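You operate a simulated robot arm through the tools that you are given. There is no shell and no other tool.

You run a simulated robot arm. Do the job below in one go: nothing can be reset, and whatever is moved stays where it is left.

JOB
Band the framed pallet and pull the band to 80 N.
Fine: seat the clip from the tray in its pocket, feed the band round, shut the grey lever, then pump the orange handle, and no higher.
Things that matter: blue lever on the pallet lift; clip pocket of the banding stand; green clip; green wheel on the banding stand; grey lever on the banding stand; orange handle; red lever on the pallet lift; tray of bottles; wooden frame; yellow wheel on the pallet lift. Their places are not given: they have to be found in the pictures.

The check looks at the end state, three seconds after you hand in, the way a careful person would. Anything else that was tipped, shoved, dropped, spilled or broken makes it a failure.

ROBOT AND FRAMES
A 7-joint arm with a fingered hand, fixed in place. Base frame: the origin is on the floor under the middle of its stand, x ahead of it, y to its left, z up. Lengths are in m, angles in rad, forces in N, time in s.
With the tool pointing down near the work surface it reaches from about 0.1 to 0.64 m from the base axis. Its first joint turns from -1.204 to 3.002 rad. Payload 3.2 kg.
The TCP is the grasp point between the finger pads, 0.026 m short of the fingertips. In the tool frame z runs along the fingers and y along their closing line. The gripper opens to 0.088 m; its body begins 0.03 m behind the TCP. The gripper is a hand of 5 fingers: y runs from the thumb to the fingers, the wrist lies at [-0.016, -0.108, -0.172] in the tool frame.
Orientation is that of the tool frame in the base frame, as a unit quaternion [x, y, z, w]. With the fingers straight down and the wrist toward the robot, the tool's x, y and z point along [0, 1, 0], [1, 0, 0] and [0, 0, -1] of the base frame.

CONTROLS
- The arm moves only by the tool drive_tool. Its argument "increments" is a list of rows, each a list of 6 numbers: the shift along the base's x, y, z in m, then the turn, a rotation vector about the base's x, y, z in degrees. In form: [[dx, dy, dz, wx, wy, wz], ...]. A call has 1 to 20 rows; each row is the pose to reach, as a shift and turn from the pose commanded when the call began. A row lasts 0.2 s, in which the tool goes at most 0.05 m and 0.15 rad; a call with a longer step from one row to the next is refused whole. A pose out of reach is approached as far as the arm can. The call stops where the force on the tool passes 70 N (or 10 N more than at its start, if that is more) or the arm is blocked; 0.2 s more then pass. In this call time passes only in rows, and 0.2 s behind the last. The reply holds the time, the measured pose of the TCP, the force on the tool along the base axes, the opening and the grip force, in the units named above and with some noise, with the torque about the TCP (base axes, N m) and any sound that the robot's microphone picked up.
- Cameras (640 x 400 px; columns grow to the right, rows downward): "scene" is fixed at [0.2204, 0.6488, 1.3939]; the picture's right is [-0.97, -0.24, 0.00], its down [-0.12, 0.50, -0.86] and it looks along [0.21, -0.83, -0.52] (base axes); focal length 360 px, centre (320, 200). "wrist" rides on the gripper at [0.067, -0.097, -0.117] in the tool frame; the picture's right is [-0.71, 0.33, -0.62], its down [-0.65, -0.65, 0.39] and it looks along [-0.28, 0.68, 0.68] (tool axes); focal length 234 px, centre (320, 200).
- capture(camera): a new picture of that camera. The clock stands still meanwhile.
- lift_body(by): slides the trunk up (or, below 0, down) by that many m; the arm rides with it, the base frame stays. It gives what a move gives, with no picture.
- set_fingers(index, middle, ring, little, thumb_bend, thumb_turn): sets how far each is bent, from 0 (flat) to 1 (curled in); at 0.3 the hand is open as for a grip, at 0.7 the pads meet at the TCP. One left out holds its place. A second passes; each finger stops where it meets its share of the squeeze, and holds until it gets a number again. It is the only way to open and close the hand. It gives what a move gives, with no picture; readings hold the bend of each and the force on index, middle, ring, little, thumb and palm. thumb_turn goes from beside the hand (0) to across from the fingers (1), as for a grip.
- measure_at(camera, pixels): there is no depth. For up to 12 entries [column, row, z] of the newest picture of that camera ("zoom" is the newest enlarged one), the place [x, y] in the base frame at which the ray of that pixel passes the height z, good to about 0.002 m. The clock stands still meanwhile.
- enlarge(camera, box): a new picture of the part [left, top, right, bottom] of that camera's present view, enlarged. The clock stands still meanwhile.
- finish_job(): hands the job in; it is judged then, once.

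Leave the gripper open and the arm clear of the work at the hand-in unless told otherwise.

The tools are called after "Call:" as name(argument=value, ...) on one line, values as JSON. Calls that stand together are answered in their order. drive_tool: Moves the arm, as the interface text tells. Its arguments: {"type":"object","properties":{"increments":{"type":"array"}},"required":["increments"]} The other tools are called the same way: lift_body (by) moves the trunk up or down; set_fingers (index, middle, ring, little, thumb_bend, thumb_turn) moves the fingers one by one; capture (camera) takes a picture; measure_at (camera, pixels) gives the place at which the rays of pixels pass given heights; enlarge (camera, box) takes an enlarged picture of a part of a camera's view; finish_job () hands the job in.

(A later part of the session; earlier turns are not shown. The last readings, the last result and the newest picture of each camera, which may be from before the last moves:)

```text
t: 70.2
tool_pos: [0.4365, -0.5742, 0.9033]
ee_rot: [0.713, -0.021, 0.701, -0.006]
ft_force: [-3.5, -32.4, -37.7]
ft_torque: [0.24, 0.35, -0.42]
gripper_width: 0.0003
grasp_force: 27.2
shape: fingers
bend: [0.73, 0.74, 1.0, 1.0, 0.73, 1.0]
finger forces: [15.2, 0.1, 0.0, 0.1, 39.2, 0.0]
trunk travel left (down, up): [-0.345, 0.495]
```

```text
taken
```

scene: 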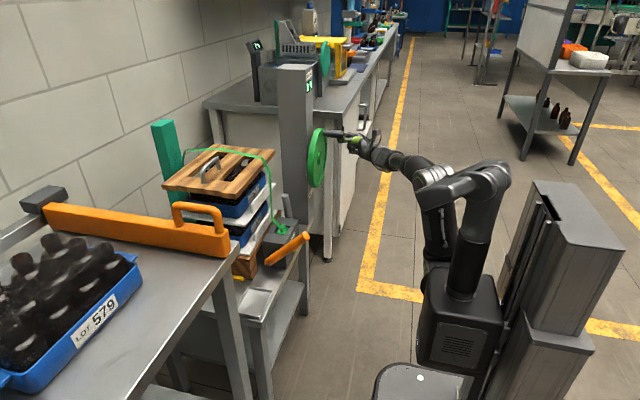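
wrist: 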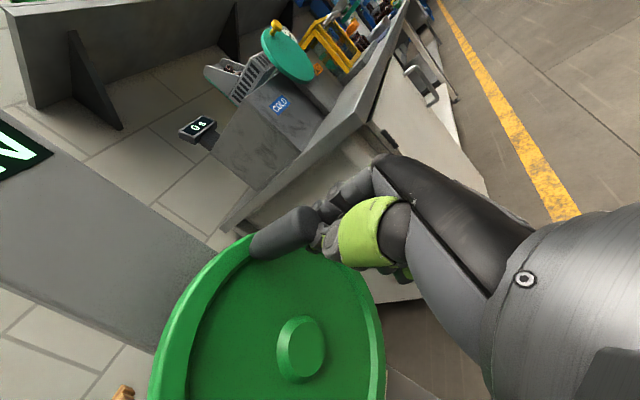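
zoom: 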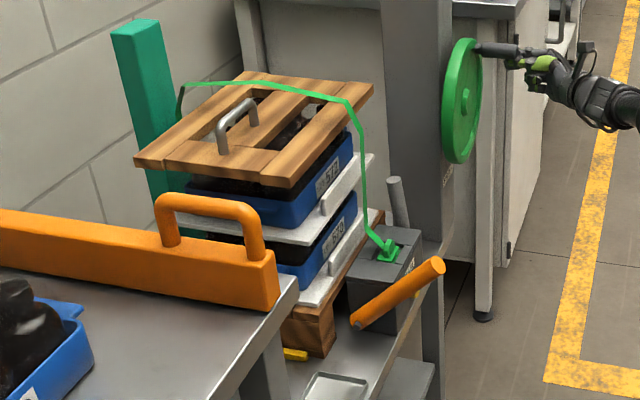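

The green band has appeared around the pallet, running from the green post over the frame down to the clip. The wheel now resists with about 50 N near the top, probably the end of feed. I'll back off to relieve the force and inspect.

Call:
drive_tool(increments=[[0, -0.012, -0.012, 0, 0, 0], [0, -0.024, -0.024, 0, 0, 0], [0, -0.034, -0.036, 0, 0, 0], [0, -0.034, -0.036, 0, 0, 0]])

Call:
enlarge(camera="wrist", box=[150, 150, 400, 350])

Call:
enlarge(camera="scene", box=[200, 120, 320, 260])

Call:
enlarge(camera="scene", box=[290, 110, 370, 190])

```text
t: 71.2
tool_pos: [0.4359, -0.5936, 0.8891]
ee_rot: [0.706, 0.001, 0.708, 0.0]
ft_force: [-0.9, -0.8, 0.1]
ft_torque: [-0.01, 0.01, -0.02]
gripper_width: 0.0
grasp_force: 0.0
shape: fingers
bend: [0.73, 0.74, 1.0, 1.0, 0.72, 0.99]
finger forces: [0.0, 0.1, 0.1, 0.0, 0.1, 0.0]
trunk travel left (down, up): [-0.345, 0.495]
```

```text
2.00 times, centred on (275, 250) of wrist
```

zoom: 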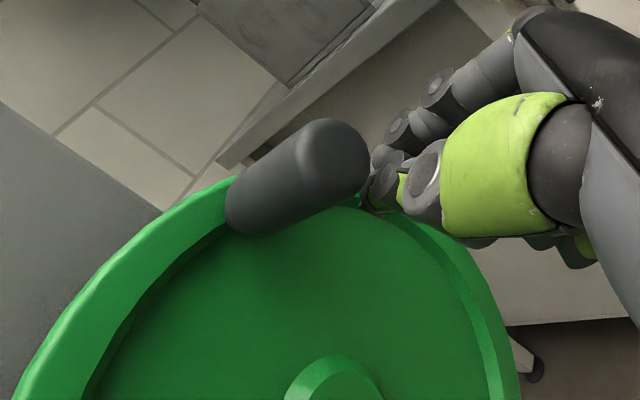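

```text
2.86 times, centred on (260, 190) of scene
```

zoom: 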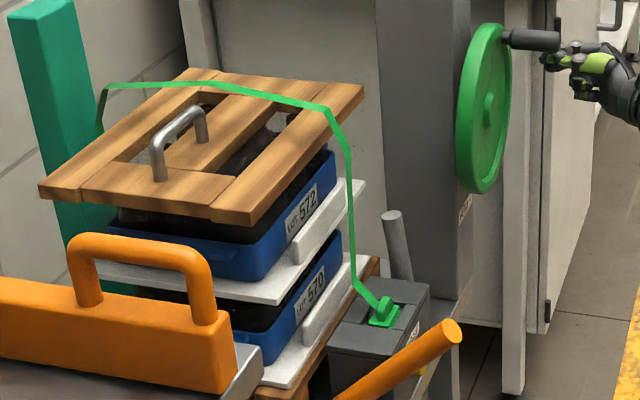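

```text
5.00 times, centred on (330, 150) of scene
```

zoom: 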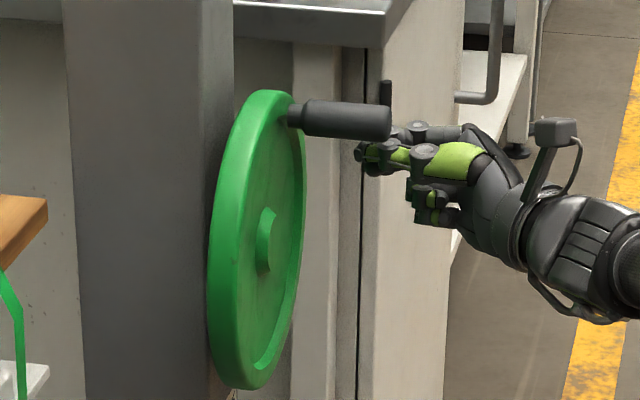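

The band now runs around the stack to the clip, and the wheel is at its end stop after nearly one full turn. Next is the grey lever: a vertical bar that pivots about the y axis near the table, with its top at about (0.608, -0.389, 0.749). I'll retreat from the wheel and move in front of the lever, with the fingers pointing forward and slightly down, to look at it first.

Call:
drive_tool(increments=[[-0.02, -0.005, -0.01, 0, 0, 0], [-0.04, -0.005, -0.02, 0, 0, 0], [-0.04, 0.03, -0.04, 0, 0, 0], [-0.04, 0.07, -0.06, 0, 0, 0], [-0.03, 0.11, -0.08, 0, 0, 0], [-0.01, 0.15, -0.09, 0, 0, 0], [0.01, 0.18, -0.1, 0, 0, 0], [0.02, 0.2, -0.1, 0, 0, 0], [0.02, 0.2, -0.1, 0, 0, 0]])

Call:
drive_tool(increments=[[0, 0, 0, 0, 8, 0], [0, 0, 0, 0, 16, 0], [0, 0, 0, 0, 25, 0], [0, 0, 0, 0, 25, 0]])

Call:
capture(camera="wrist")

Call:
capture(camera="scene")

```text
t: 73.2
tool_pos: [0.4339, -0.4294, 0.8051]
ee_rot: [0.707, 0.0, 0.707, -0.003]
ft_force: [-0.5, 0.9, -0.6]
ft_torque: [-0.01, -0.02, 0.03]
gripper_width: 0.0001
grasp_force: 0.0
shape: fingers
bend: [0.73, 0.74, 1.0, 1.0, 0.72, 0.99]
finger forces: [0.1, 0.0, 0.0, 0.0, 0.0, 0.0]
out of reach, approached as far as the arm can: row 7, 8, 9
trunk travel left (down, up): [-0.345, 0.495]
```

```text
refused: row 3 steps farther than a row can; nothing moved
```

```text
taken
```

wrist: 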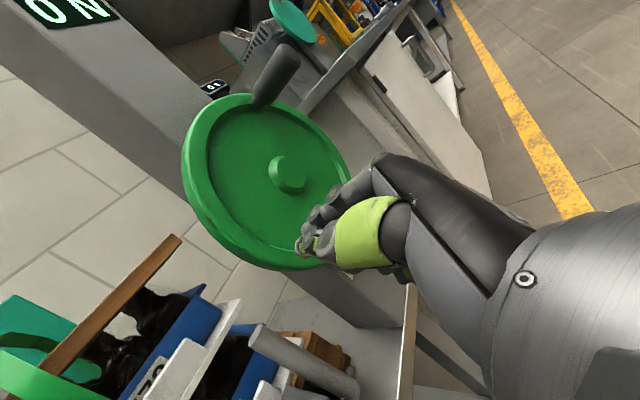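

```text
taken
```

scene: 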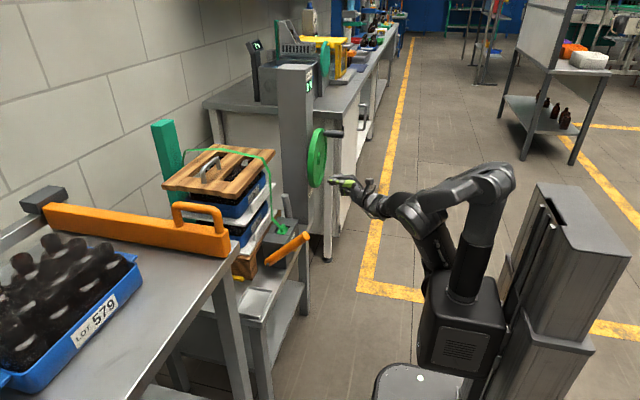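

The lever is visible at wrist (300,365), its top at about (262,338). I'll move forward a bit and tilt 24° so the fingers point slightly down, in smaller turning steps.

Call:
drive_tool(increments=[[0.015, 0.01, -0.01, 0, 6, 0], [0.03, 0.02, -0.02, 0, 12, 0], [0.045, 0.03, -0.025, 0, 18, 0], [0.056, 0.034, -0.03, 0, 24, 0], [0.056, 0.034, -0.03, 0, 24, 0]])

Call:
capture(camera="wrist")

Call:
enlarge(camera="scene", box=[240, 150, 380, 270])

```text
t: 74.5
tool_pos: [0.4905, -0.3958, 0.7776]
ee_rot: [0.838, -0.001, 0.545, -0.001]
ft_force: [-0.2, -0.3, 0.8]
ft_torque: [-0.02, -0.01, 0.03]
gripper_width: 0.0
grasp_force: 0.0
shape: fingers
bend: [0.73, 0.74, 1.0, 1.0, 0.72, 0.99]
finger forces: [0.1, 0.0, 0.1, 0.0, 0.1, 0.0]
trunk travel left (down, up): [-0.345, 0.495]
```

```text
taken
```

wrist: 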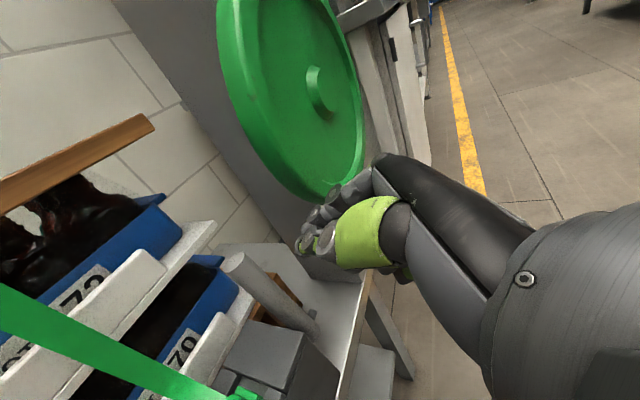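

```text
3.33 times, centred on (310, 210) of scene
```

zoom: 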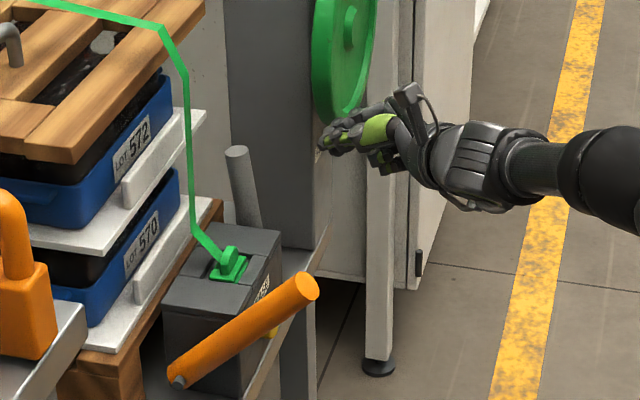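

A good view of the lever and the band. I'll zoom in on the lever and measure it.

Call:
enlarge(camera="wrist", box=[200, 230, 380, 350])

Call:
measure_at(camera="zoom", pixels=[[135, 110, 0.74], [135, 110, 0.745], [135, 110, 0.75], [400, 340, 0.58], [400, 340, 0.6], [260, 215, 0.66], [260, 215, 0.68], [365, 250, 0.56], [430, 300, 0.56], [530, 290, 0.56]])

```text
3.33 times, centred on (290, 290) of wrist
```

zoom: 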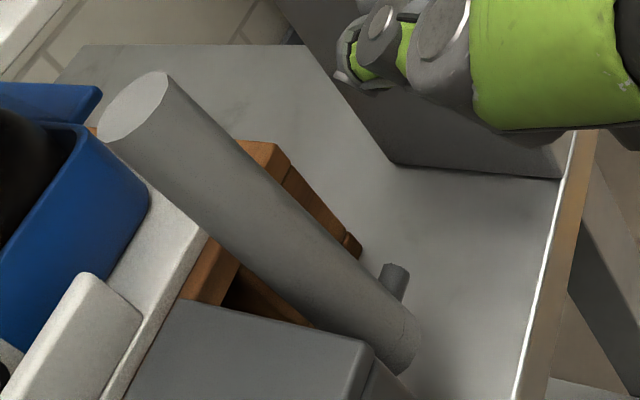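

```text
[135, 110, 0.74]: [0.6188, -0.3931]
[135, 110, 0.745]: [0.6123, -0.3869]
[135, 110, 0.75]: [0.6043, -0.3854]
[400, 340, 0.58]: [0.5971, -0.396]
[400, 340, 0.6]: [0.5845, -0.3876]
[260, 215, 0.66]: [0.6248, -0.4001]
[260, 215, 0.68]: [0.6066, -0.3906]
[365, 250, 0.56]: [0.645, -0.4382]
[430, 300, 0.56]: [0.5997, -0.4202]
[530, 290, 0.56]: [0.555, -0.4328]
```

The lever leans slightly toward +x: top (0.608, -0.388, 0.747), pivot about (0.595, -0.392, 0.59). I'll drop to z≈0.725 first, clear of the wheel, then open thumb, index and middle wider than the 0.03 m lever.

Call:
drive_tool(increments=[[0, 0.003, -0.015, 0, 0, 0], [0, 0.007, -0.035, 0, 0, 0], [0.005, 0.007, -0.052, 0, 0, 0], [0.005, 0.007, -0.052, 0, 0, 0]])

Call:
set_fingers(index=0.4, middle=0.4, thumb_bend=0.4)

Call:
capture(camera="wrist")

Call:
enlarge(camera="scene", box=[260, 170, 360, 250])

```text
t: 75.5
tool_pos: [0.4926, -0.3953, 0.7254]
ee_rot: [0.839, -0.003, 0.545, -0.006]
ft_force: [0.3, 0.1, -0.5]
ft_torque: [0.03, 0.02, 0.01]
gripper_width: 0.0002
grasp_force: 0.0
shape: fingers
bend: [0.73, 0.74, 1.0, 1.0, 0.72, 0.99]
finger forces: [0.1, 0.0, 0.1, 0.0, 0.0, 0.1]
out of reach, approached as far as the arm can: row 3, 4
trunk travel left (down, up): [-0.345, 0.495]
```

```text
t: 76.5
tool_pos: [0.4933, -0.3961, 0.7243]
ee_rot: [0.84, -0.004, 0.543, -0.005]
ft_force: [-0.6, 0.2, -0.5]
ft_torque: [-0.01, 0.0, 0.02]
gripper_width: 0.0666
grasp_force: 0.0
shape: fingers
bend: [0.4, 0.4, 1.0, 1.0, 0.4, 0.97]
finger forces: [0.0, 0.0, 0.0, 0.0, 0.0, 0.0]
trunk travel left (down, up): [-0.345, 0.495]
```

```text
taken
```

wrist: 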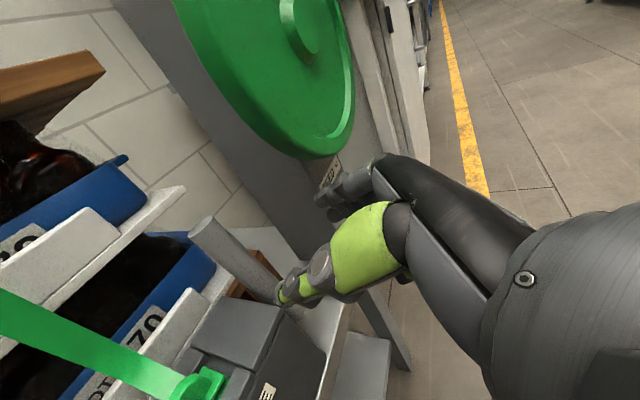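

```text
5.00 times, centred on (310, 210) of scene
```

zoom: 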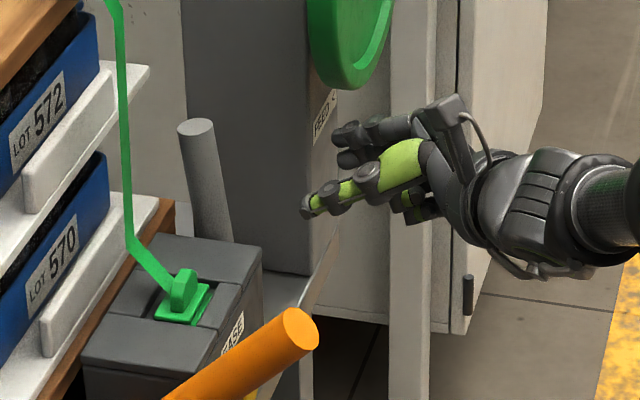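

The arm is near its inner limit at this height. Lowering the trunk in two 0.08 m steps while keeping the hand height will give it more freedom. The space in front of the table edge is clear.

Call:
lift_body(by=-0.08)

Call:
drive_tool(increments=[[0, 0, 0.03, 0, 0, 0], [0, 0, 0.06, 0, 0, 0], [0, 0, 0.08, 0, 0, 0], [0, 0, 0.08, 0, 0, 0]])

Call:
lift_body(by=-0.08)

Call:
drive_tool(increments=[[0, 0, 0.03, 0, 0, 0], [0, 0, 0.06, 0, 0, 0], [0, 0, 0.08, 0, 0, 0], [0, 0, 0.08, 0, 0, 0]])

```text
t: 77.6
tool_pos: [0.4937, -0.3967, 0.6447]
ee_rot: [0.839, -0.002, 0.544, -0.006]
ft_force: [0.6, -0.8, -0.5]
ft_torque: [0.01, 0.01, 0.0]
gripper_width: 0.0667
grasp_force: 0.0
shape: fingers
bend: [0.4, 0.4, 1.0, 1.0, 0.4, 0.97]
finger forces: [0.0, 0.1, 0.0, 0.1, 0.1, 0.0]
trunk travel left (down, up): [-0.265, 0.575]
```

```text
t: 78.6
tool_pos: [0.4941, -0.3957, 0.7266]
ee_rot: [0.839, 0.001, 0.544, -0.003]
ft_force: [-0.2, -0.1, 1.4]
ft_torque: [0.04, 0.0, 0.0]
gripper_width: 0.0667
grasp_force: 0.1
shape: fingers
bend: [0.4, 0.4, 1.0, 1.0, 0.4, 0.97]
finger forces: [0.0, 0.1, 0.1, 0.0, 0.1, 0.0]
trunk travel left (down, up): [-0.265, 0.575]
```

```text
t: 79.8
tool_pos: [0.4931, -0.396, 0.6449]
ee_rot: [0.839, 0.001, 0.543, -0.004]
ft_force: [0.1, -0.4, -0.8]
ft_torque: [-0.01, 0.02, -0.02]
gripper_width: 0.0665
grasp_force: 0.0
shape: fingers
bend: [0.4, 0.4, 1.0, 1.0, 0.4, 0.97]
finger forces: [0.1, 0.1, 0.0, 0.1, 0.0, 0.0]
trunk travel left (down, up): [-0.185, 0.655]
```

```text
t: 80.8
tool_pos: [0.5016, -0.4054, 0.7256]
ee_rot: [0.839, -0.001, 0.544, -0.003]
ft_force: [0.3, 0.8, -0.1]
ft_torque: [0.04, 0.03, 0.01]
gripper_width: 0.0666
grasp_force: 0.0
shape: fingers
bend: [0.4, 0.4, 1.0, 1.0, 0.4, 0.97]
finger forces: [0.0, 0.0, 0.1, 0.1, 0.0, 0.0]
out of reach, approached as far as the arm can: row 1, 2, 3, 4
trunk travel left (down, up): [-0.185, 0.655]
```

With the trunk this low the arm hits another limit. I'll drop the hand 0.08 m and bring the trunk back up 0.08 m, returning to the height where the pose was fully reached.

Call:
drive_tool(increments=[[0, 0.003, -0.03, 0, 0, 0], [0, 0.006, -0.06, 0, 0, 0], [0, 0.008, -0.08, 0, 0, 0], [0, 0.008, -0.08, 0, 0, 0]])

Call:
lift_body(by=0.08)

```text
t: 81.8
tool_pos: [0.5025, -0.3962, 0.6446]
ee_rot: [0.84, -0.001, 0.543, -0.004]
ft_force: [0.0, -0.4, 0.4]
ft_torque: [0.02, 0.0, 0.01]
gripper_width: 0.0665
grasp_force: 0.0
shape: fingers
bend: [0.4, 0.4, 1.0, 1.0, 0.4, 0.97]
finger forces: [0.0, 0.0, 0.1, 0.0, 0.0, 0.1]
trunk travel left (down, up): [-0.185, 0.655]
```

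```text
t: 83.0
tool_pos: [0.5017, -0.3967, 0.7243]
ee_rot: [0.84, 0.0, 0.543, -0.003]
ft_force: [0.0, -0.8, 0.1]
ft_torque: [0.0, -0.01, 0.01]
gripper_width: 0.0665
grasp_force: 0.1
shape: fingers
bend: [0.4, 0.4, 1.0, 1.0, 0.4, 0.97]
finger forces: [0.0, 0.1, 0.1, 0.1, 0.1, 0.0]
trunk travel left (down, up): [-0.265, 0.575]
```

Now at (0.502, -0.396, 0.724) with more freedom. I'll advance to x≈0.55 at y≈-0.389 and check that the lever lies between thumb and fingers.

Call:
drive_tool(increments=[[0.015, 0.004, 0, 0, 0, 0], [0.03, 0.0075, 0, 0, 0, 0], [0.045, 0.0075, 0, 0, 0, 0], [0.045, 0.0075, 0, 0, 0, 0]])

Call:
enlarge(camera="wrist", box=[220, 180, 380, 300])

Call:
enlarge(camera="scene", box=[265, 175, 335, 235])

```text
t: 84.0
tool_pos: [0.5467, -0.3883, 0.7252]
ee_rot: [0.84, 0.001, 0.543, -0.003]
ft_force: [0.6, 0.2, 0.4]
ft_torque: [0.0, 0.0, 0.0]
gripper_width: 0.0665
grasp_force: 0.0
shape: fingers
bend: [0.4, 0.4, 1.0, 1.0, 0.4, 0.97]
finger forces: [0.0, 0.1, 0.0, 0.1, 0.0, 0.1]
trunk travel left (down, up): [-0.265, 0.575]
```

```text
3.33 times, centred on (300, 240) of wrist
```

zoom: 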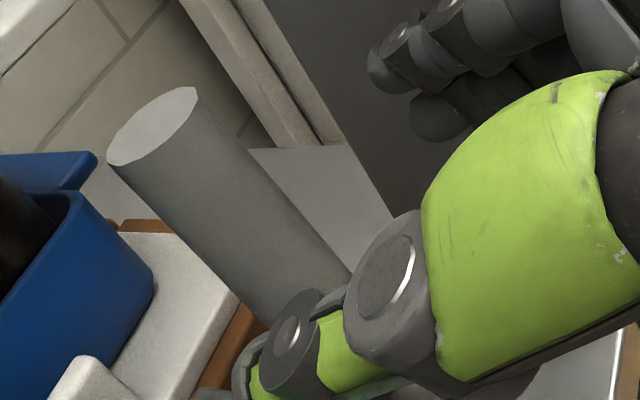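

```text
6.67 times, centred on (300, 205) of scene
```

zoom: 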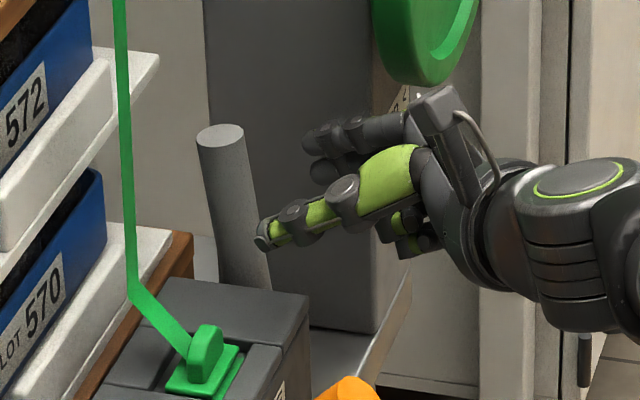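

Thumb is on the near side of the lever and fingers on the far side. I'll advance to x≈0.60.

Call:
drive_tool(increments=[[0.015, 0, 0, 0, 0, 0], [0.03, 0, 0, 0, 0, 0], [0.045, 0, 0, 0, 0, 0], [0.055, 0, 0, 0, 0, 0], [0.055, 0, 0, 0, 0, 0]])

Call:
enlarge(camera="scene", box=[265, 175, 335, 235])

Call:
enlarge(camera="wrist", box=[220, 180, 380, 300])

```text
t: 85.2
tool_pos: [0.6029, -0.3888, 0.725]
ee_rot: [0.839, 0.001, 0.544, -0.005]
ft_force: [-0.7, 0.4, 0.3]
ft_torque: [0.05, 0.02, 0.01]
gripper_width: 0.0666
grasp_force: 0.0
shape: fingers
bend: [0.4, 0.4, 1.0, 1.0, 0.4, 0.97]
finger forces: [0.0, 0.0, 0.0, 0.0, 0.0, 0.1]
trunk travel left (down, up): [-0.265, 0.575]
```

```text
6.67 times, centred on (300, 205) of scene
```

zoom: 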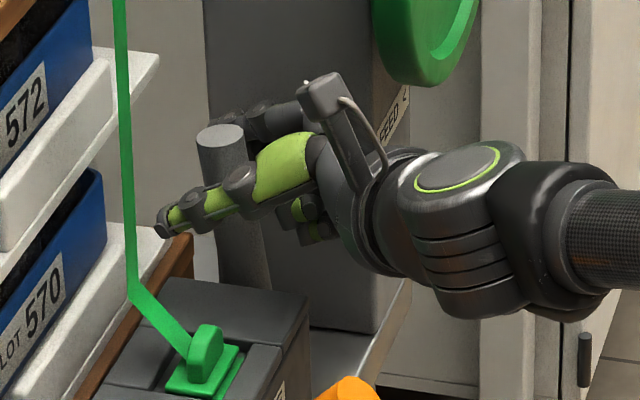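

```text
3.33 times, centred on (300, 240) of wrist
```

zoom: 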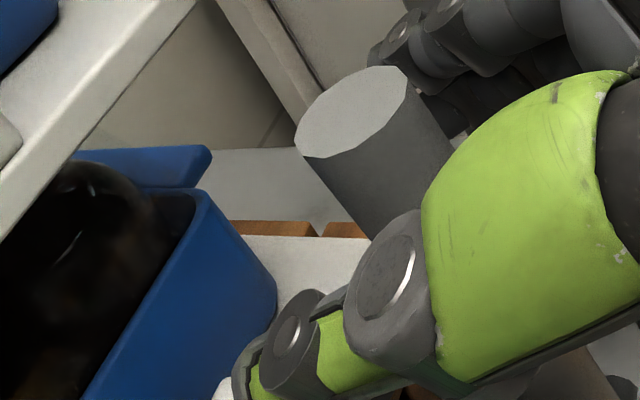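

The lever is between thumb and fingers, and the tips reach behind it. I'll close on it.

Call:
set_fingers(index=0.75, middle=0.75, thumb_bend=0.75)

Call:
enlarge(camera="scene", box=[265, 175, 335, 235])

```text
t: 86.2
tool_pos: [0.6021, -0.3898, 0.7245]
ee_rot: [0.839, 0.0, 0.544, -0.004]
ft_force: [2.4, 0.9, -0.6]
ft_torque: [-0.05, -0.16, 0.09]
gripper_width: 0.0155
grasp_force: 20.2
shape: fingers
bend: [0.74, 0.72, 1.0, 1.0, 0.61, 0.97]
finger forces: [12.8, 10.5, 0.0, 0.0, 17.1, 0.0]
trunk travel left (down, up): [-0.265, 0.575]
```

```text
6.67 times, centred on (300, 205) of scene
```

zoom: 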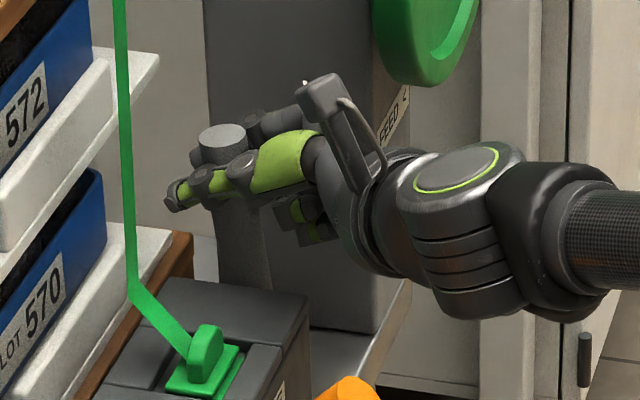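

The lever is held with the fingertips hooked behind it. I'll pull gently toward -x along its arc for a first 10° and read the force.

Call:
drive_tool(increments=[[-0.007, 0, 0, 0, 0, 0], [-0.014, 0, 0, 0, 0, 0], [-0.022, 0, -0.0005, 0, 0, 0]])

Call:
enlarge(camera="scene", box=[265, 175, 335, 235])

```text
t: 87.0
tool_pos: [0.5805, -0.3889, 0.7252]
ee_rot: [0.839, 0.0, 0.544, -0.004]
ft_force: [2.3, 2.1, 3.3]
ft_torque: [-0.06, -0.37, 0.11]
gripper_width: 0.0134
grasp_force: 18.7
shape: fingers
bend: [0.74, 0.72, 1.0, 1.0, 0.61, 0.97]
finger forces: [9.8, 11.9, 0.0, 0.1, 14.9, 0.0]
trunk travel left (down, up): [-0.265, 0.575]
```

```text
6.67 times, centred on (300, 205) of scene
```

zoom: 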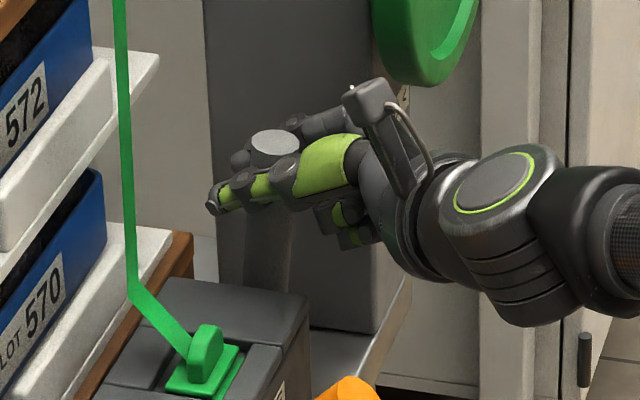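

The lever follows with only about 2 N. I'll continue along the arc to about 42°, tilting the fingers gradually more downward.

Call:
drive_tool(increments=[[-0.0105, 0, -0.0015, 0, 2, 0], [-0.021, 0, -0.0039, 0, 4, 0], [-0.031, 0, -0.0072, 0, 6, 0], [-0.041, 0, -0.011, 0, 8, 0], [-0.0505, 0, -0.0158, 0, 10, 0], [-0.0596, 0, -0.0211, 0, 12, 0], [-0.068, 0, -0.0272, 0, 14, 0], [-0.0765, 0, -0.034, 0, 16, 0]])

Call:
enlarge(camera="scene", box=[250, 165, 350, 250])

```text
t: 88.8
tool_pos: [0.5133, -0.3917, 0.6853]
ee_rot: [0.906, -0.001, 0.423, -0.002]
ft_force: [4.7, 3.3, 5.3]
ft_torque: [-0.2, -0.8, -0.26]
gripper_width: 0.0003
grasp_force: 15.6
shape: fingers
bend: [0.75, 0.61, 0.99, 1.0, 0.72, 0.95]
finger forces: [0.0, 10.3, 13.7, 0.0, 6.9, 0.0]
out of reach, approached as far as the arm can: row 7, 8
trunk travel left (down, up): [-0.265, 0.575]
```

```text
4.71 times, centred on (300, 208) of scene
```

zoom: 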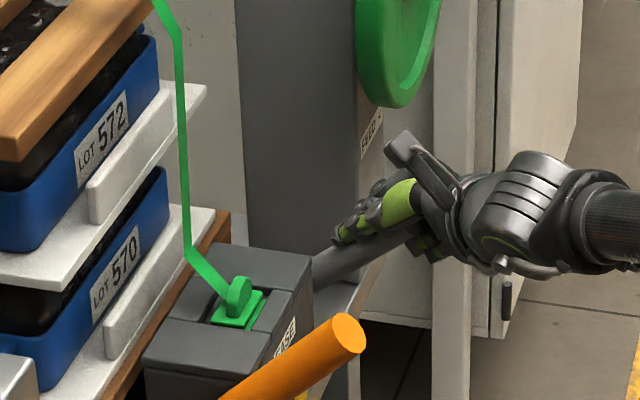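

The lever is now more than half-way down toward the robot, and middle and ring rest on top of it. I'll look with the wrist camera before pressing it the rest of the way.

Call:
capture(camera="wrist")

Call:
enlarge(camera="wrist", box=[180, 150, 400, 350])

Call:
enlarge(camera="scene", box=[290, 190, 350, 240])

```text
taken
```

wrist: 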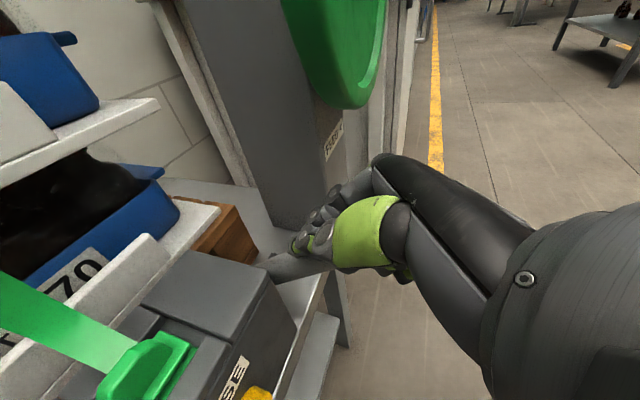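

```text
2.00 times, centred on (290, 250) of wrist
```

zoom: 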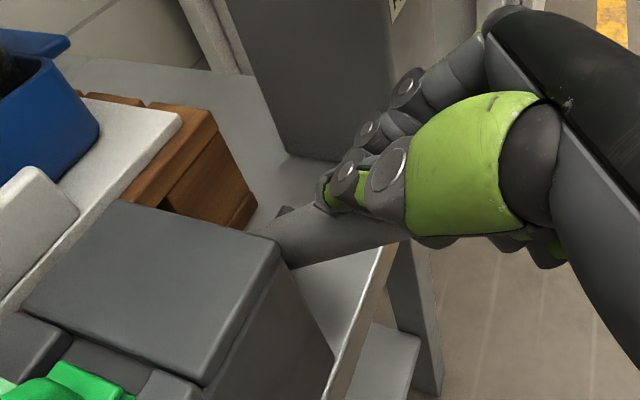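

```text
8.00 times, centred on (320, 215) of scene
```

zoom: 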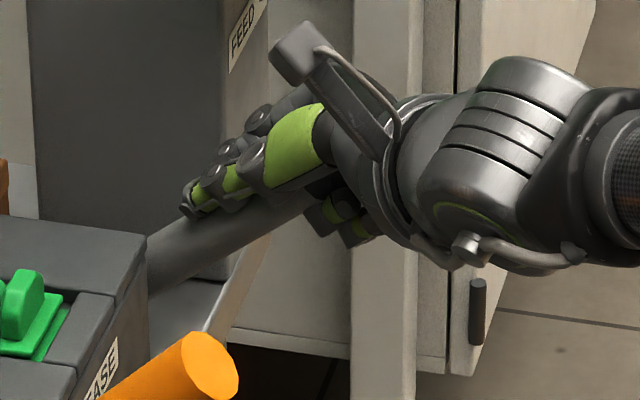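

The lever lies under the beak at roughly 60°. I'll press it straight down in 8 mm steps, watching the force.

Call:
drive_tool(increments=[[0.002, 0, -0.008, 0, 0, 0], [0.004, 0, -0.016, 0, 0, 0], [0.006, 0, -0.024, 0, 0, 0], [0.008, 0, -0.032, 0, 0, 0]])

Call:
enlarge(camera="scene", box=[280, 190, 350, 250])

Call:
enlarge(camera="wrist", box=[180, 150, 400, 350])

```text
t: 89.8
tool_pos: [0.5125, -0.395, 0.6661]
ee_rot: [0.902, -0.004, 0.432, 0.002]
ft_force: [-40.8, -1.6, 40.7]
ft_torque: [-0.14, -1.19, -0.26]
gripper_width: 0.0
grasp_force: 42.8
shape: fingers
bend: [0.75, 0.74, 1.0, 1.0, 0.73, 0.9]
finger forces: [23.6, 9.8, 31.4, 0.1, 20.5, 0.1]
trunk travel left (down, up): [-0.265, 0.575]
```

```text
6.67 times, centred on (315, 220) of scene
```

zoom: 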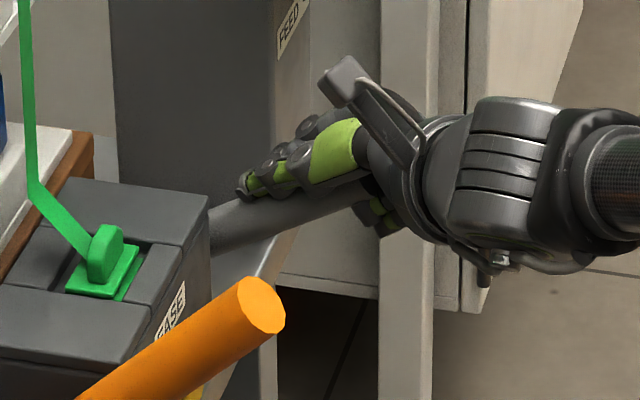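

```text
2.00 times, centred on (290, 250) of wrist
```

zoom: 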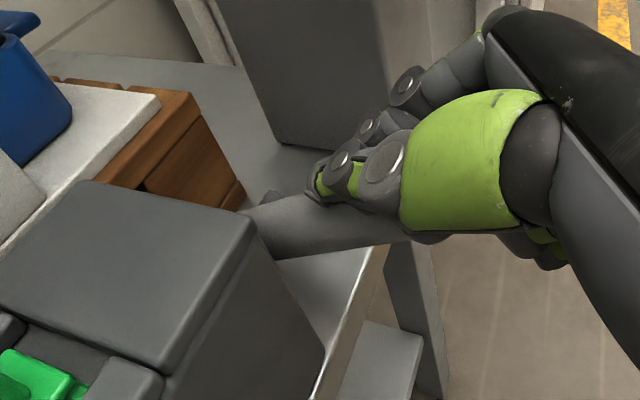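

The curled ring finger jammed against the lever's end (about 58 N). I'll back off up and away, then see whether the lever stays where it is.

Call:
drive_tool(increments=[[-0.006, 0, 0.008, 0, 0, 0], [-0.008, 0, 0.02, 0, 0, 0], [-0.006, 0, 0.035, 0, 0, 0], [0.0, 0, 0.045, 0, 0, 0], [0.0, 0, 0.045, 0, 0, 0]])

Call:
enlarge(camera="scene", box=[280, 180, 350, 250])

Call:
enlarge(camera="wrist", box=[180, 150, 400, 350])

```text
t: 91.0
tool_pos: [0.521, -0.3944, 0.6938]
ee_rot: [0.909, 0.002, 0.416, -0.001]
ft_force: [6.7, -1.3, -7.9]
ft_torque: [-0.12, -0.07, -0.14]
gripper_width: 0.0
grasp_force: 7.6
shape: fingers
bend: [0.75, 0.63, 1.0, 1.0, 0.72, 0.94]
finger forces: [0.1, 6.0, 4.2, 0.0, 4.7, 0.1]
trunk travel left (down, up): [-0.265, 0.575]
```

```text
5.71 times, centred on (315, 215) of scene
```

zoom: 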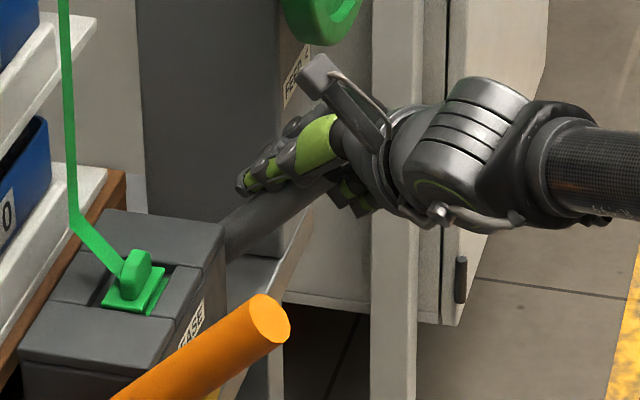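

```text
2.00 times, centred on (290, 250) of wrist
```

zoom: 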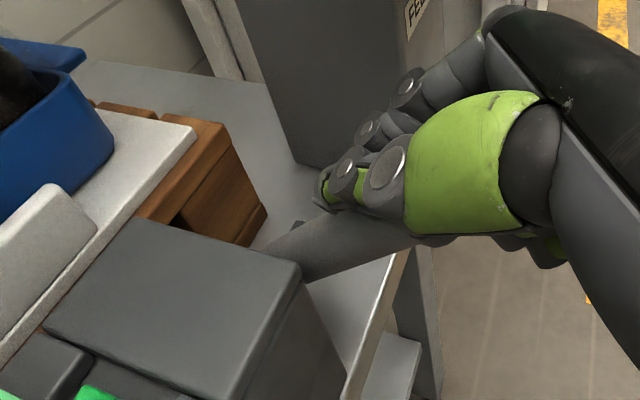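

The lever came up a bit with the hand because it is still pinched. I'll open the fingers to release it and see whether it stays.

Call:
set_fingers(index=0.42, middle=0.42, thumb_bend=0.42)

Call:
enlarge(camera="scene", box=[280, 180, 350, 250])

Call:
enlarge(camera="wrist", box=[180, 150, 400, 350])

```text
t: 92.0
tool_pos: [0.5197, -0.3939, 0.6978]
ee_rot: [0.907, 0.001, 0.42, -0.003]
ft_force: [-0.7, 0.0, 0.4]
ft_torque: [0.0, -0.01, -0.02]
gripper_width: 0.0626
grasp_force: 0.0
shape: fingers
bend: [0.42, 0.42, 1.0, 1.0, 0.42, 0.97]
finger forces: [0.0, 0.0, 0.0, 0.0, 0.0, 0.0]
trunk travel left (down, up): [-0.265, 0.575]
```

```text
5.71 times, centred on (315, 215) of scene
```

zoom: 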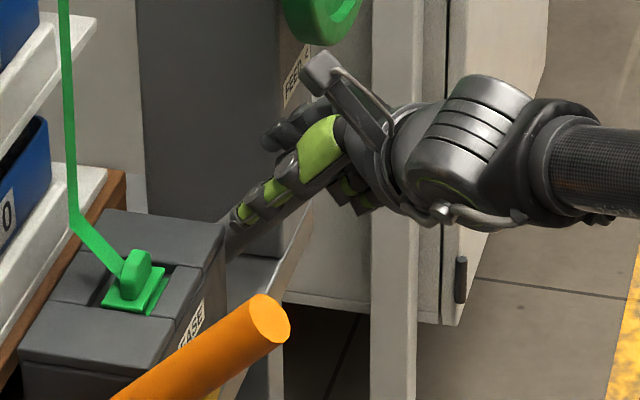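

```text
2.00 times, centred on (290, 250) of wrist
```

zoom: 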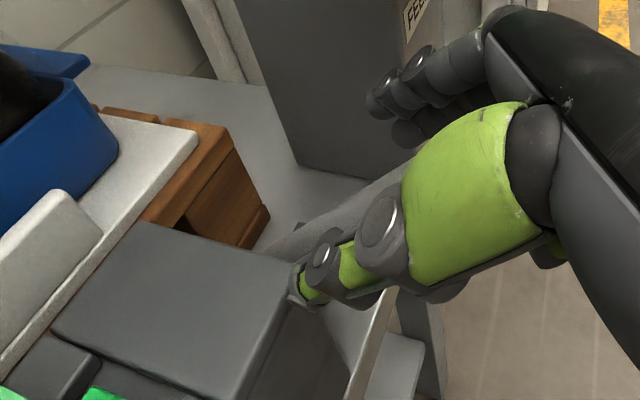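

The lever holds its angle by itself. I'll raise slightly, close the fingers into the beak again, then move up and over and turn the fingers straight down so the beak can press the lever from above.

Call:
drive_tool(increments=[[0, 0, 0.012, 0, 0, 0], [0, 0.002, 0.025, 0, 0, 0], [0, 0.002, 0.025, 0, 0, 0]])

Call:
set_fingers(index=0.74, middle=0.74, thumb_bend=0.74)

Call:
enlarge(camera="scene", box=[270, 170, 350, 250])

```text
t: 92.8
tool_pos: [0.5303, -0.3938, 0.7186]
ee_rot: [0.907, -0.001, 0.42, -0.004]
ft_force: [-0.4, 0.8, -0.7]
ft_torque: [0.02, -0.05, 0.01]
gripper_width: 0.0625
grasp_force: 1.1
shape: fingers
bend: [0.42, 0.42, 1.0, 1.0, 0.42, 0.97]
finger forces: [0.0, 0.1, 1.3, 0.0, 0.1, 0.0]
out of reach, approached as far as the arm can: row 1, 2, 3
trunk travel left (down, up): [-0.265, 0.575]
```

```text
t: 93.8
tool_pos: [0.5304, -0.3946, 0.7176]
ee_rot: [0.907, 0.0, 0.421, -0.003]
ft_force: [2.0, 1.6, -1.9]
ft_torque: [-0.16, -0.13, -0.07]
gripper_width: 0.0001
grasp_force: 8.1
shape: fingers
bend: [0.74, 0.72, 1.0, 1.0, 0.68, 0.96]
finger forces: [0.0, 5.3, 4.9, 0.1, 5.0, 0.0]
trunk travel left (down, up): [-0.265, 0.575]
```

```text
5.00 times, centred on (310, 210) of scene
```

zoom: 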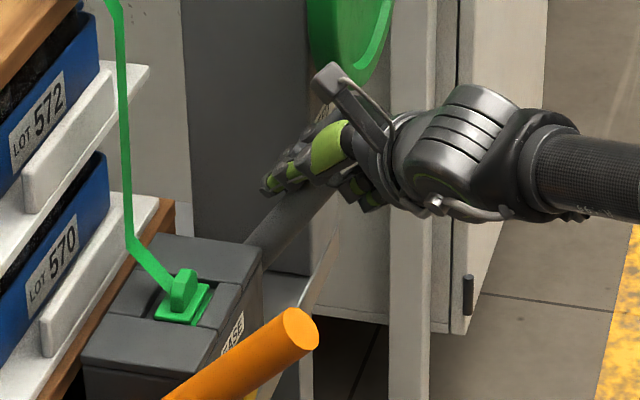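

The lever's end rests against the curled ring finger, so sideways drift drags it. I'll raise the hand straight up with the trunk instead, which keeps the arm shape fixed.

Call:
lift_body(by=0.04)

Call:
enlarge(camera="scene", box=[270, 170, 350, 250])

Call:
capture(camera="wrist")

```text
t: 94.6
tool_pos: [0.5314, -0.3948, 0.7583]
ee_rot: [0.907, 0.0, 0.421, -0.002]
ft_force: [-0.5, 1.1, 0.0]
ft_torque: [-0.01, 0.01, 0.0]
gripper_width: 0.0002
grasp_force: 0.2
shape: fingers
bend: [0.74, 0.74, 1.0, 1.0, 0.72, 0.97]
finger forces: [0.0, 0.1, 0.1, 0.0, 0.1, 0.0]
trunk travel left (down, up): [-0.305, 0.535]
```

```text
5.00 times, centred on (310, 210) of scene
```

zoom: 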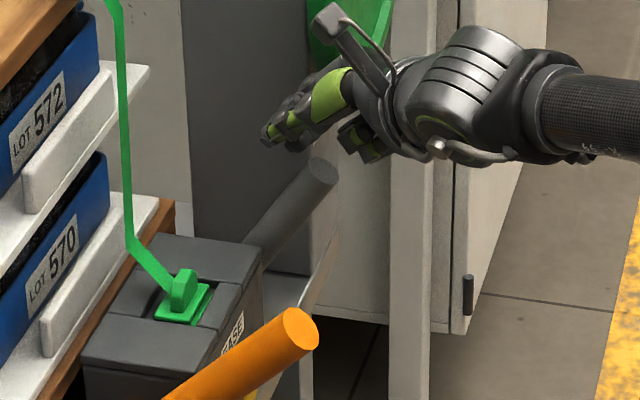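

```text
taken
```

wrist: 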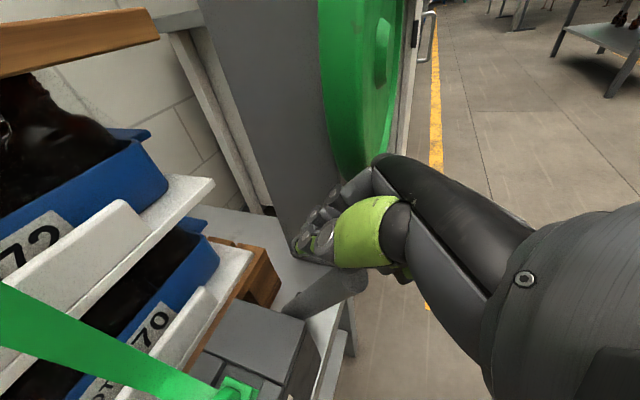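

The hand is free, and the lever is at about 30° from vertical, with its tip near (0.518, 0.72). I'll steepen the fingers by 20° more and shift slightly +y, staying above it, so I can come down behind the lever and sweep it toward the robot.

Call:
drive_tool(increments=[[0.005, 0.004, 0.01, 0, 5, 0], [0.015, 0.008, 0.018, 0, 10, 0], [0.025, 0.012, 0.02, 0, 15, 0], [0.04, 0.013, 0.02, 0, 20, 0], [0.04, 0.013, 0.02, 0, 20, 0]])

Call:
enlarge(camera="scene", box=[260, 160, 350, 250])

Call:
capture(camera="wrist")

```text
t: 95.8
tool_pos: [0.5693, -0.3826, 0.779]
ee_rot: [0.966, -0.002, 0.257, -0.002]
ft_force: [1.6, 3.0, -0.6]
ft_torque: [-0.06, 0.07, -0.02]
gripper_width: 0.0
grasp_force: 1.4
shape: fingers
bend: [0.74, 0.74, 1.0, 1.0, 0.72, 0.97]
finger forces: [0.0, 2.6, 0.0, 0.1, 0.0, 0.1]
trunk travel left (down, up): [-0.305, 0.535]
```

```text
4.44 times, centred on (305, 205) of scene
```

zoom: 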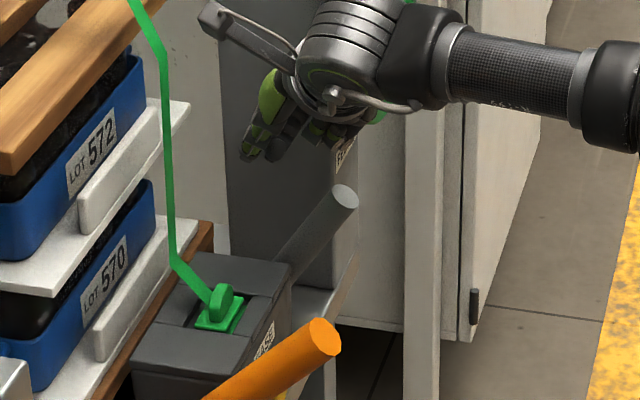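

```text
taken
```

wrist: 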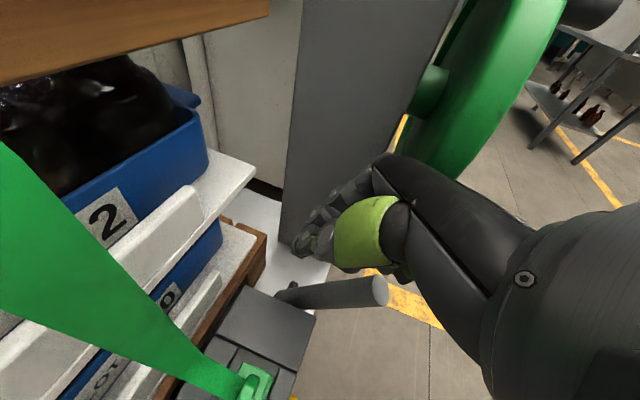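

There's a light 3 N touch on the middle finger's back, most likely the wheel rim. I'll shift 6 mm toward +y and go down behind the lever, which also moves away from the rim.

Call:
drive_tool(increments=[[0.0, 0.006, -0.005, 0, 0, 0], [0.002, 0.006, -0.02, 0, 0, 0], [0.002, 0.006, -0.04, 0, 0, 0], [0.002, 0.006, -0.06, 0, 0, 0], [0.002, 0.006, -0.06, 0, 0, 0]])

Call:
enlarge(camera="scene", box=[260, 160, 350, 250])

Call:
enlarge(camera="wrist", box=[220, 180, 420, 340])

```text
t: 97.0
tool_pos: [0.5726, -0.376, 0.7196]
ee_rot: [0.966, -0.001, 0.257, -0.003]
ft_force: [0.1, 0.4, 0.4]
ft_torque: [-0.04, 0.0, -0.01]
gripper_width: 0.0002
grasp_force: 0.0
shape: fingers
bend: [0.74, 0.74, 1.0, 1.0, 0.72, 0.97]
finger forces: [0.1, 0.0, 0.1, 0.0, 0.1, 0.1]
trunk travel left (down, up): [-0.305, 0.535]
```

```text
4.44 times, centred on (305, 205) of scene
```

zoom: 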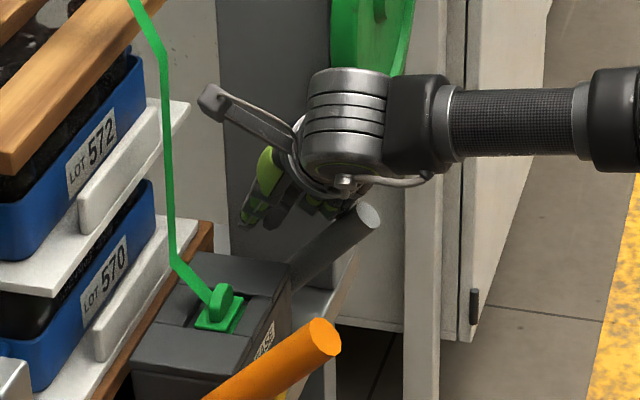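

```text
2.50 times, centred on (320, 260) of wrist
```

zoom: 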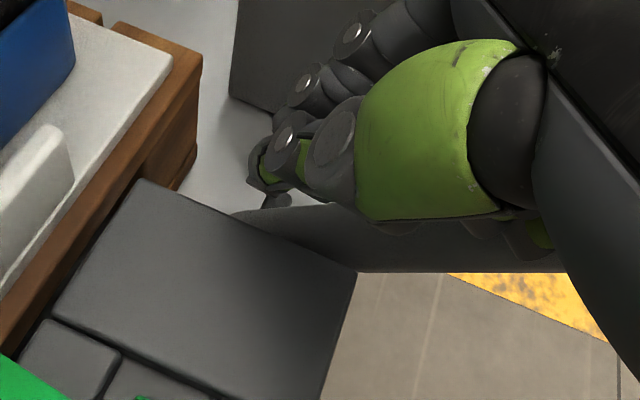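

The hand already nudged the lever to about 42°. I'll sweep it on: back toward the robot and down in small steps.

Call:
drive_tool(increments=[[-0.008, 0, -0.006, 0, 0, 0], [-0.016, 0, -0.013, 0, 0, 0], [-0.024, 0, -0.021, 0, 0, 0], [-0.031, 0, -0.03, 0, 0, 0], [-0.037, 0, -0.04, 0, 0, 0]])

Call:
enlarge(camera="scene", box=[260, 160, 350, 250])

Call:
enlarge(camera="wrist", box=[220, 180, 420, 340])

```text
t: 98.2
tool_pos: [0.5358, -0.3742, 0.6885]
ee_rot: [0.964, 0.002, 0.266, 0.001]
ft_force: [10.4, -0.9, 32.3]
ft_torque: [0.07, 0.14, 0.17]
gripper_width: 0.0002
grasp_force: 17.1
shape: fingers
bend: [0.74, 0.74, 1.0, 1.0, 0.73, 0.89]
finger forces: [0.0, 0.0, 0.0, 12.5, 22.4, 0.0]
trunk travel left (down, up): [-0.305, 0.535]
```

```text
4.44 times, centred on (305, 205) of scene
```

zoom: 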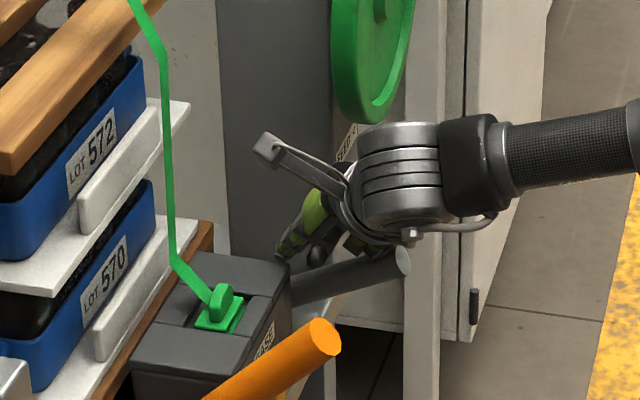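

```text
2.50 times, centred on (320, 260) of wrist
```

zoom: 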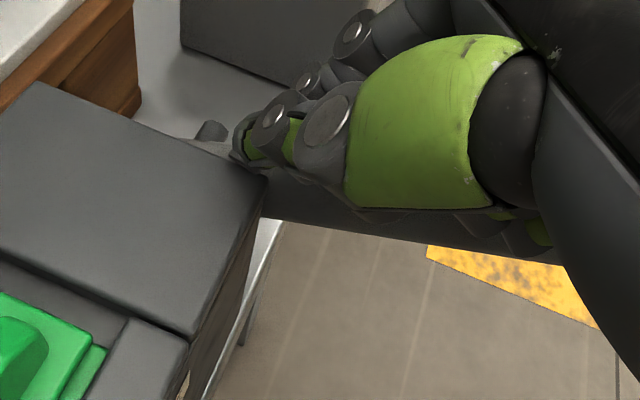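

The lever is at about 56°. The thumb is probably catching the box corner (22 N). I'll lift 12 mm, shift 14 mm toward -y so the beak is centred over the lever, and continue.

Call:
drive_tool(increments=[[0.0, 0, 0.015, 0, 0, 0], [-0.003, -0.014, 0.018, 0, 0, 0], [-0.008, -0.016, 0.01, 0, 0, 0], [-0.014, -0.016, 0.0, 0, 0, 0], [-0.019, -0.016, -0.008, 0, 0, 0]])

Call:
enlarge(camera="scene", box=[260, 160, 350, 250])

Call:
enlarge(camera="wrist", box=[220, 180, 420, 340])

```text
t: 99.4
tool_pos: [0.5205, -0.3912, 0.6863]
ee_rot: [0.962, 0.005, 0.273, 0.005]
ft_force: [39.0, -13.3, 51.5]
ft_torque: [-0.18, 1.68, 0.71]
gripper_width: 0.0
grasp_force: 39.8
shape: fingers
bend: [0.74, 0.74, 1.0, 1.0, 0.72, 0.95]
finger forces: [0.0, 16.5, 0.0, 63.6, 0.0, 0.0]
trunk travel left (down, up): [-0.305, 0.535]
```

```text
4.44 times, centred on (305, 205) of scene
```

zoom: 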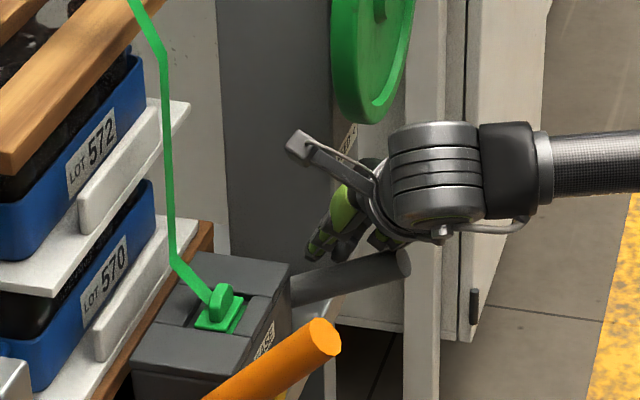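

```text
2.50 times, centred on (320, 260) of wrist
```

zoom: 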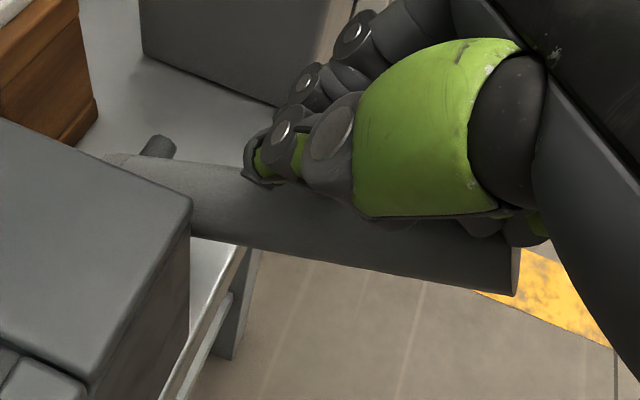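

Pressing with about 65 N moves it no further. It is at about 60°, the same angle as the earlier stop, so this is likely the shut position. I'll lift the hand straight up with the trunk and check that the lever stays.

Call:
lift_body(by=0.06)

Call:
capture(camera="scene")

Call:
enlarge(camera="scene", box=[260, 160, 350, 250])

Call:
capture(camera="wrist")

```text
t: 100.4
tool_pos: [0.5165, -0.3911, 0.7297]
ee_rot: [0.966, -0.002, 0.257, -0.003]
ft_force: [0.0, -0.3, -1.1]
ft_torque: [-0.06, -0.01, 0.0]
gripper_width: 0.0
grasp_force: 0.0
shape: fingers
bend: [0.74, 0.74, 1.0, 1.0, 0.72, 0.95]
finger forces: [0.0, 0.0, 0.0, 0.1, 0.1, 0.0]
trunk travel left (down, up): [-0.365, 0.475]
```

```text
taken
```

scene: 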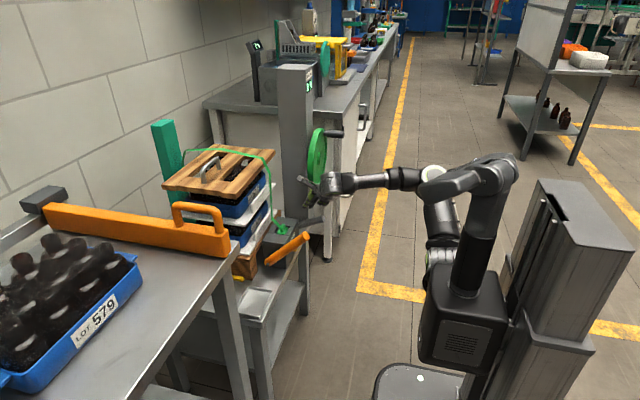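

```text
4.44 times, centred on (305, 205) of scene
```

zoom: 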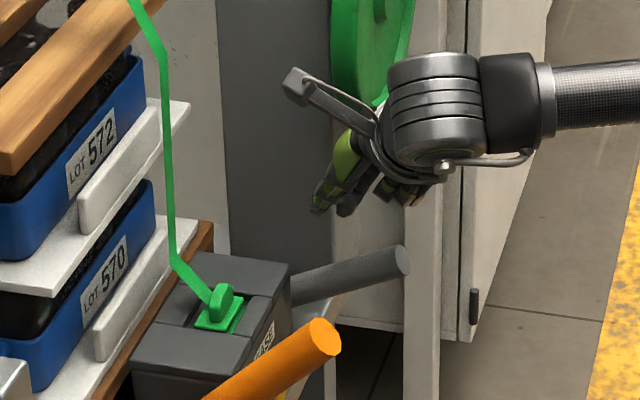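

```text
taken
```

wrist: 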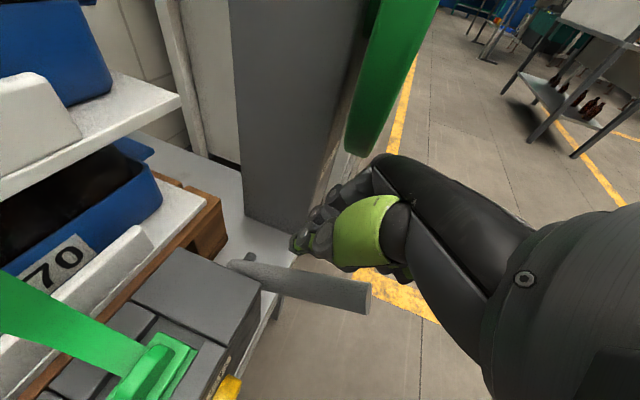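

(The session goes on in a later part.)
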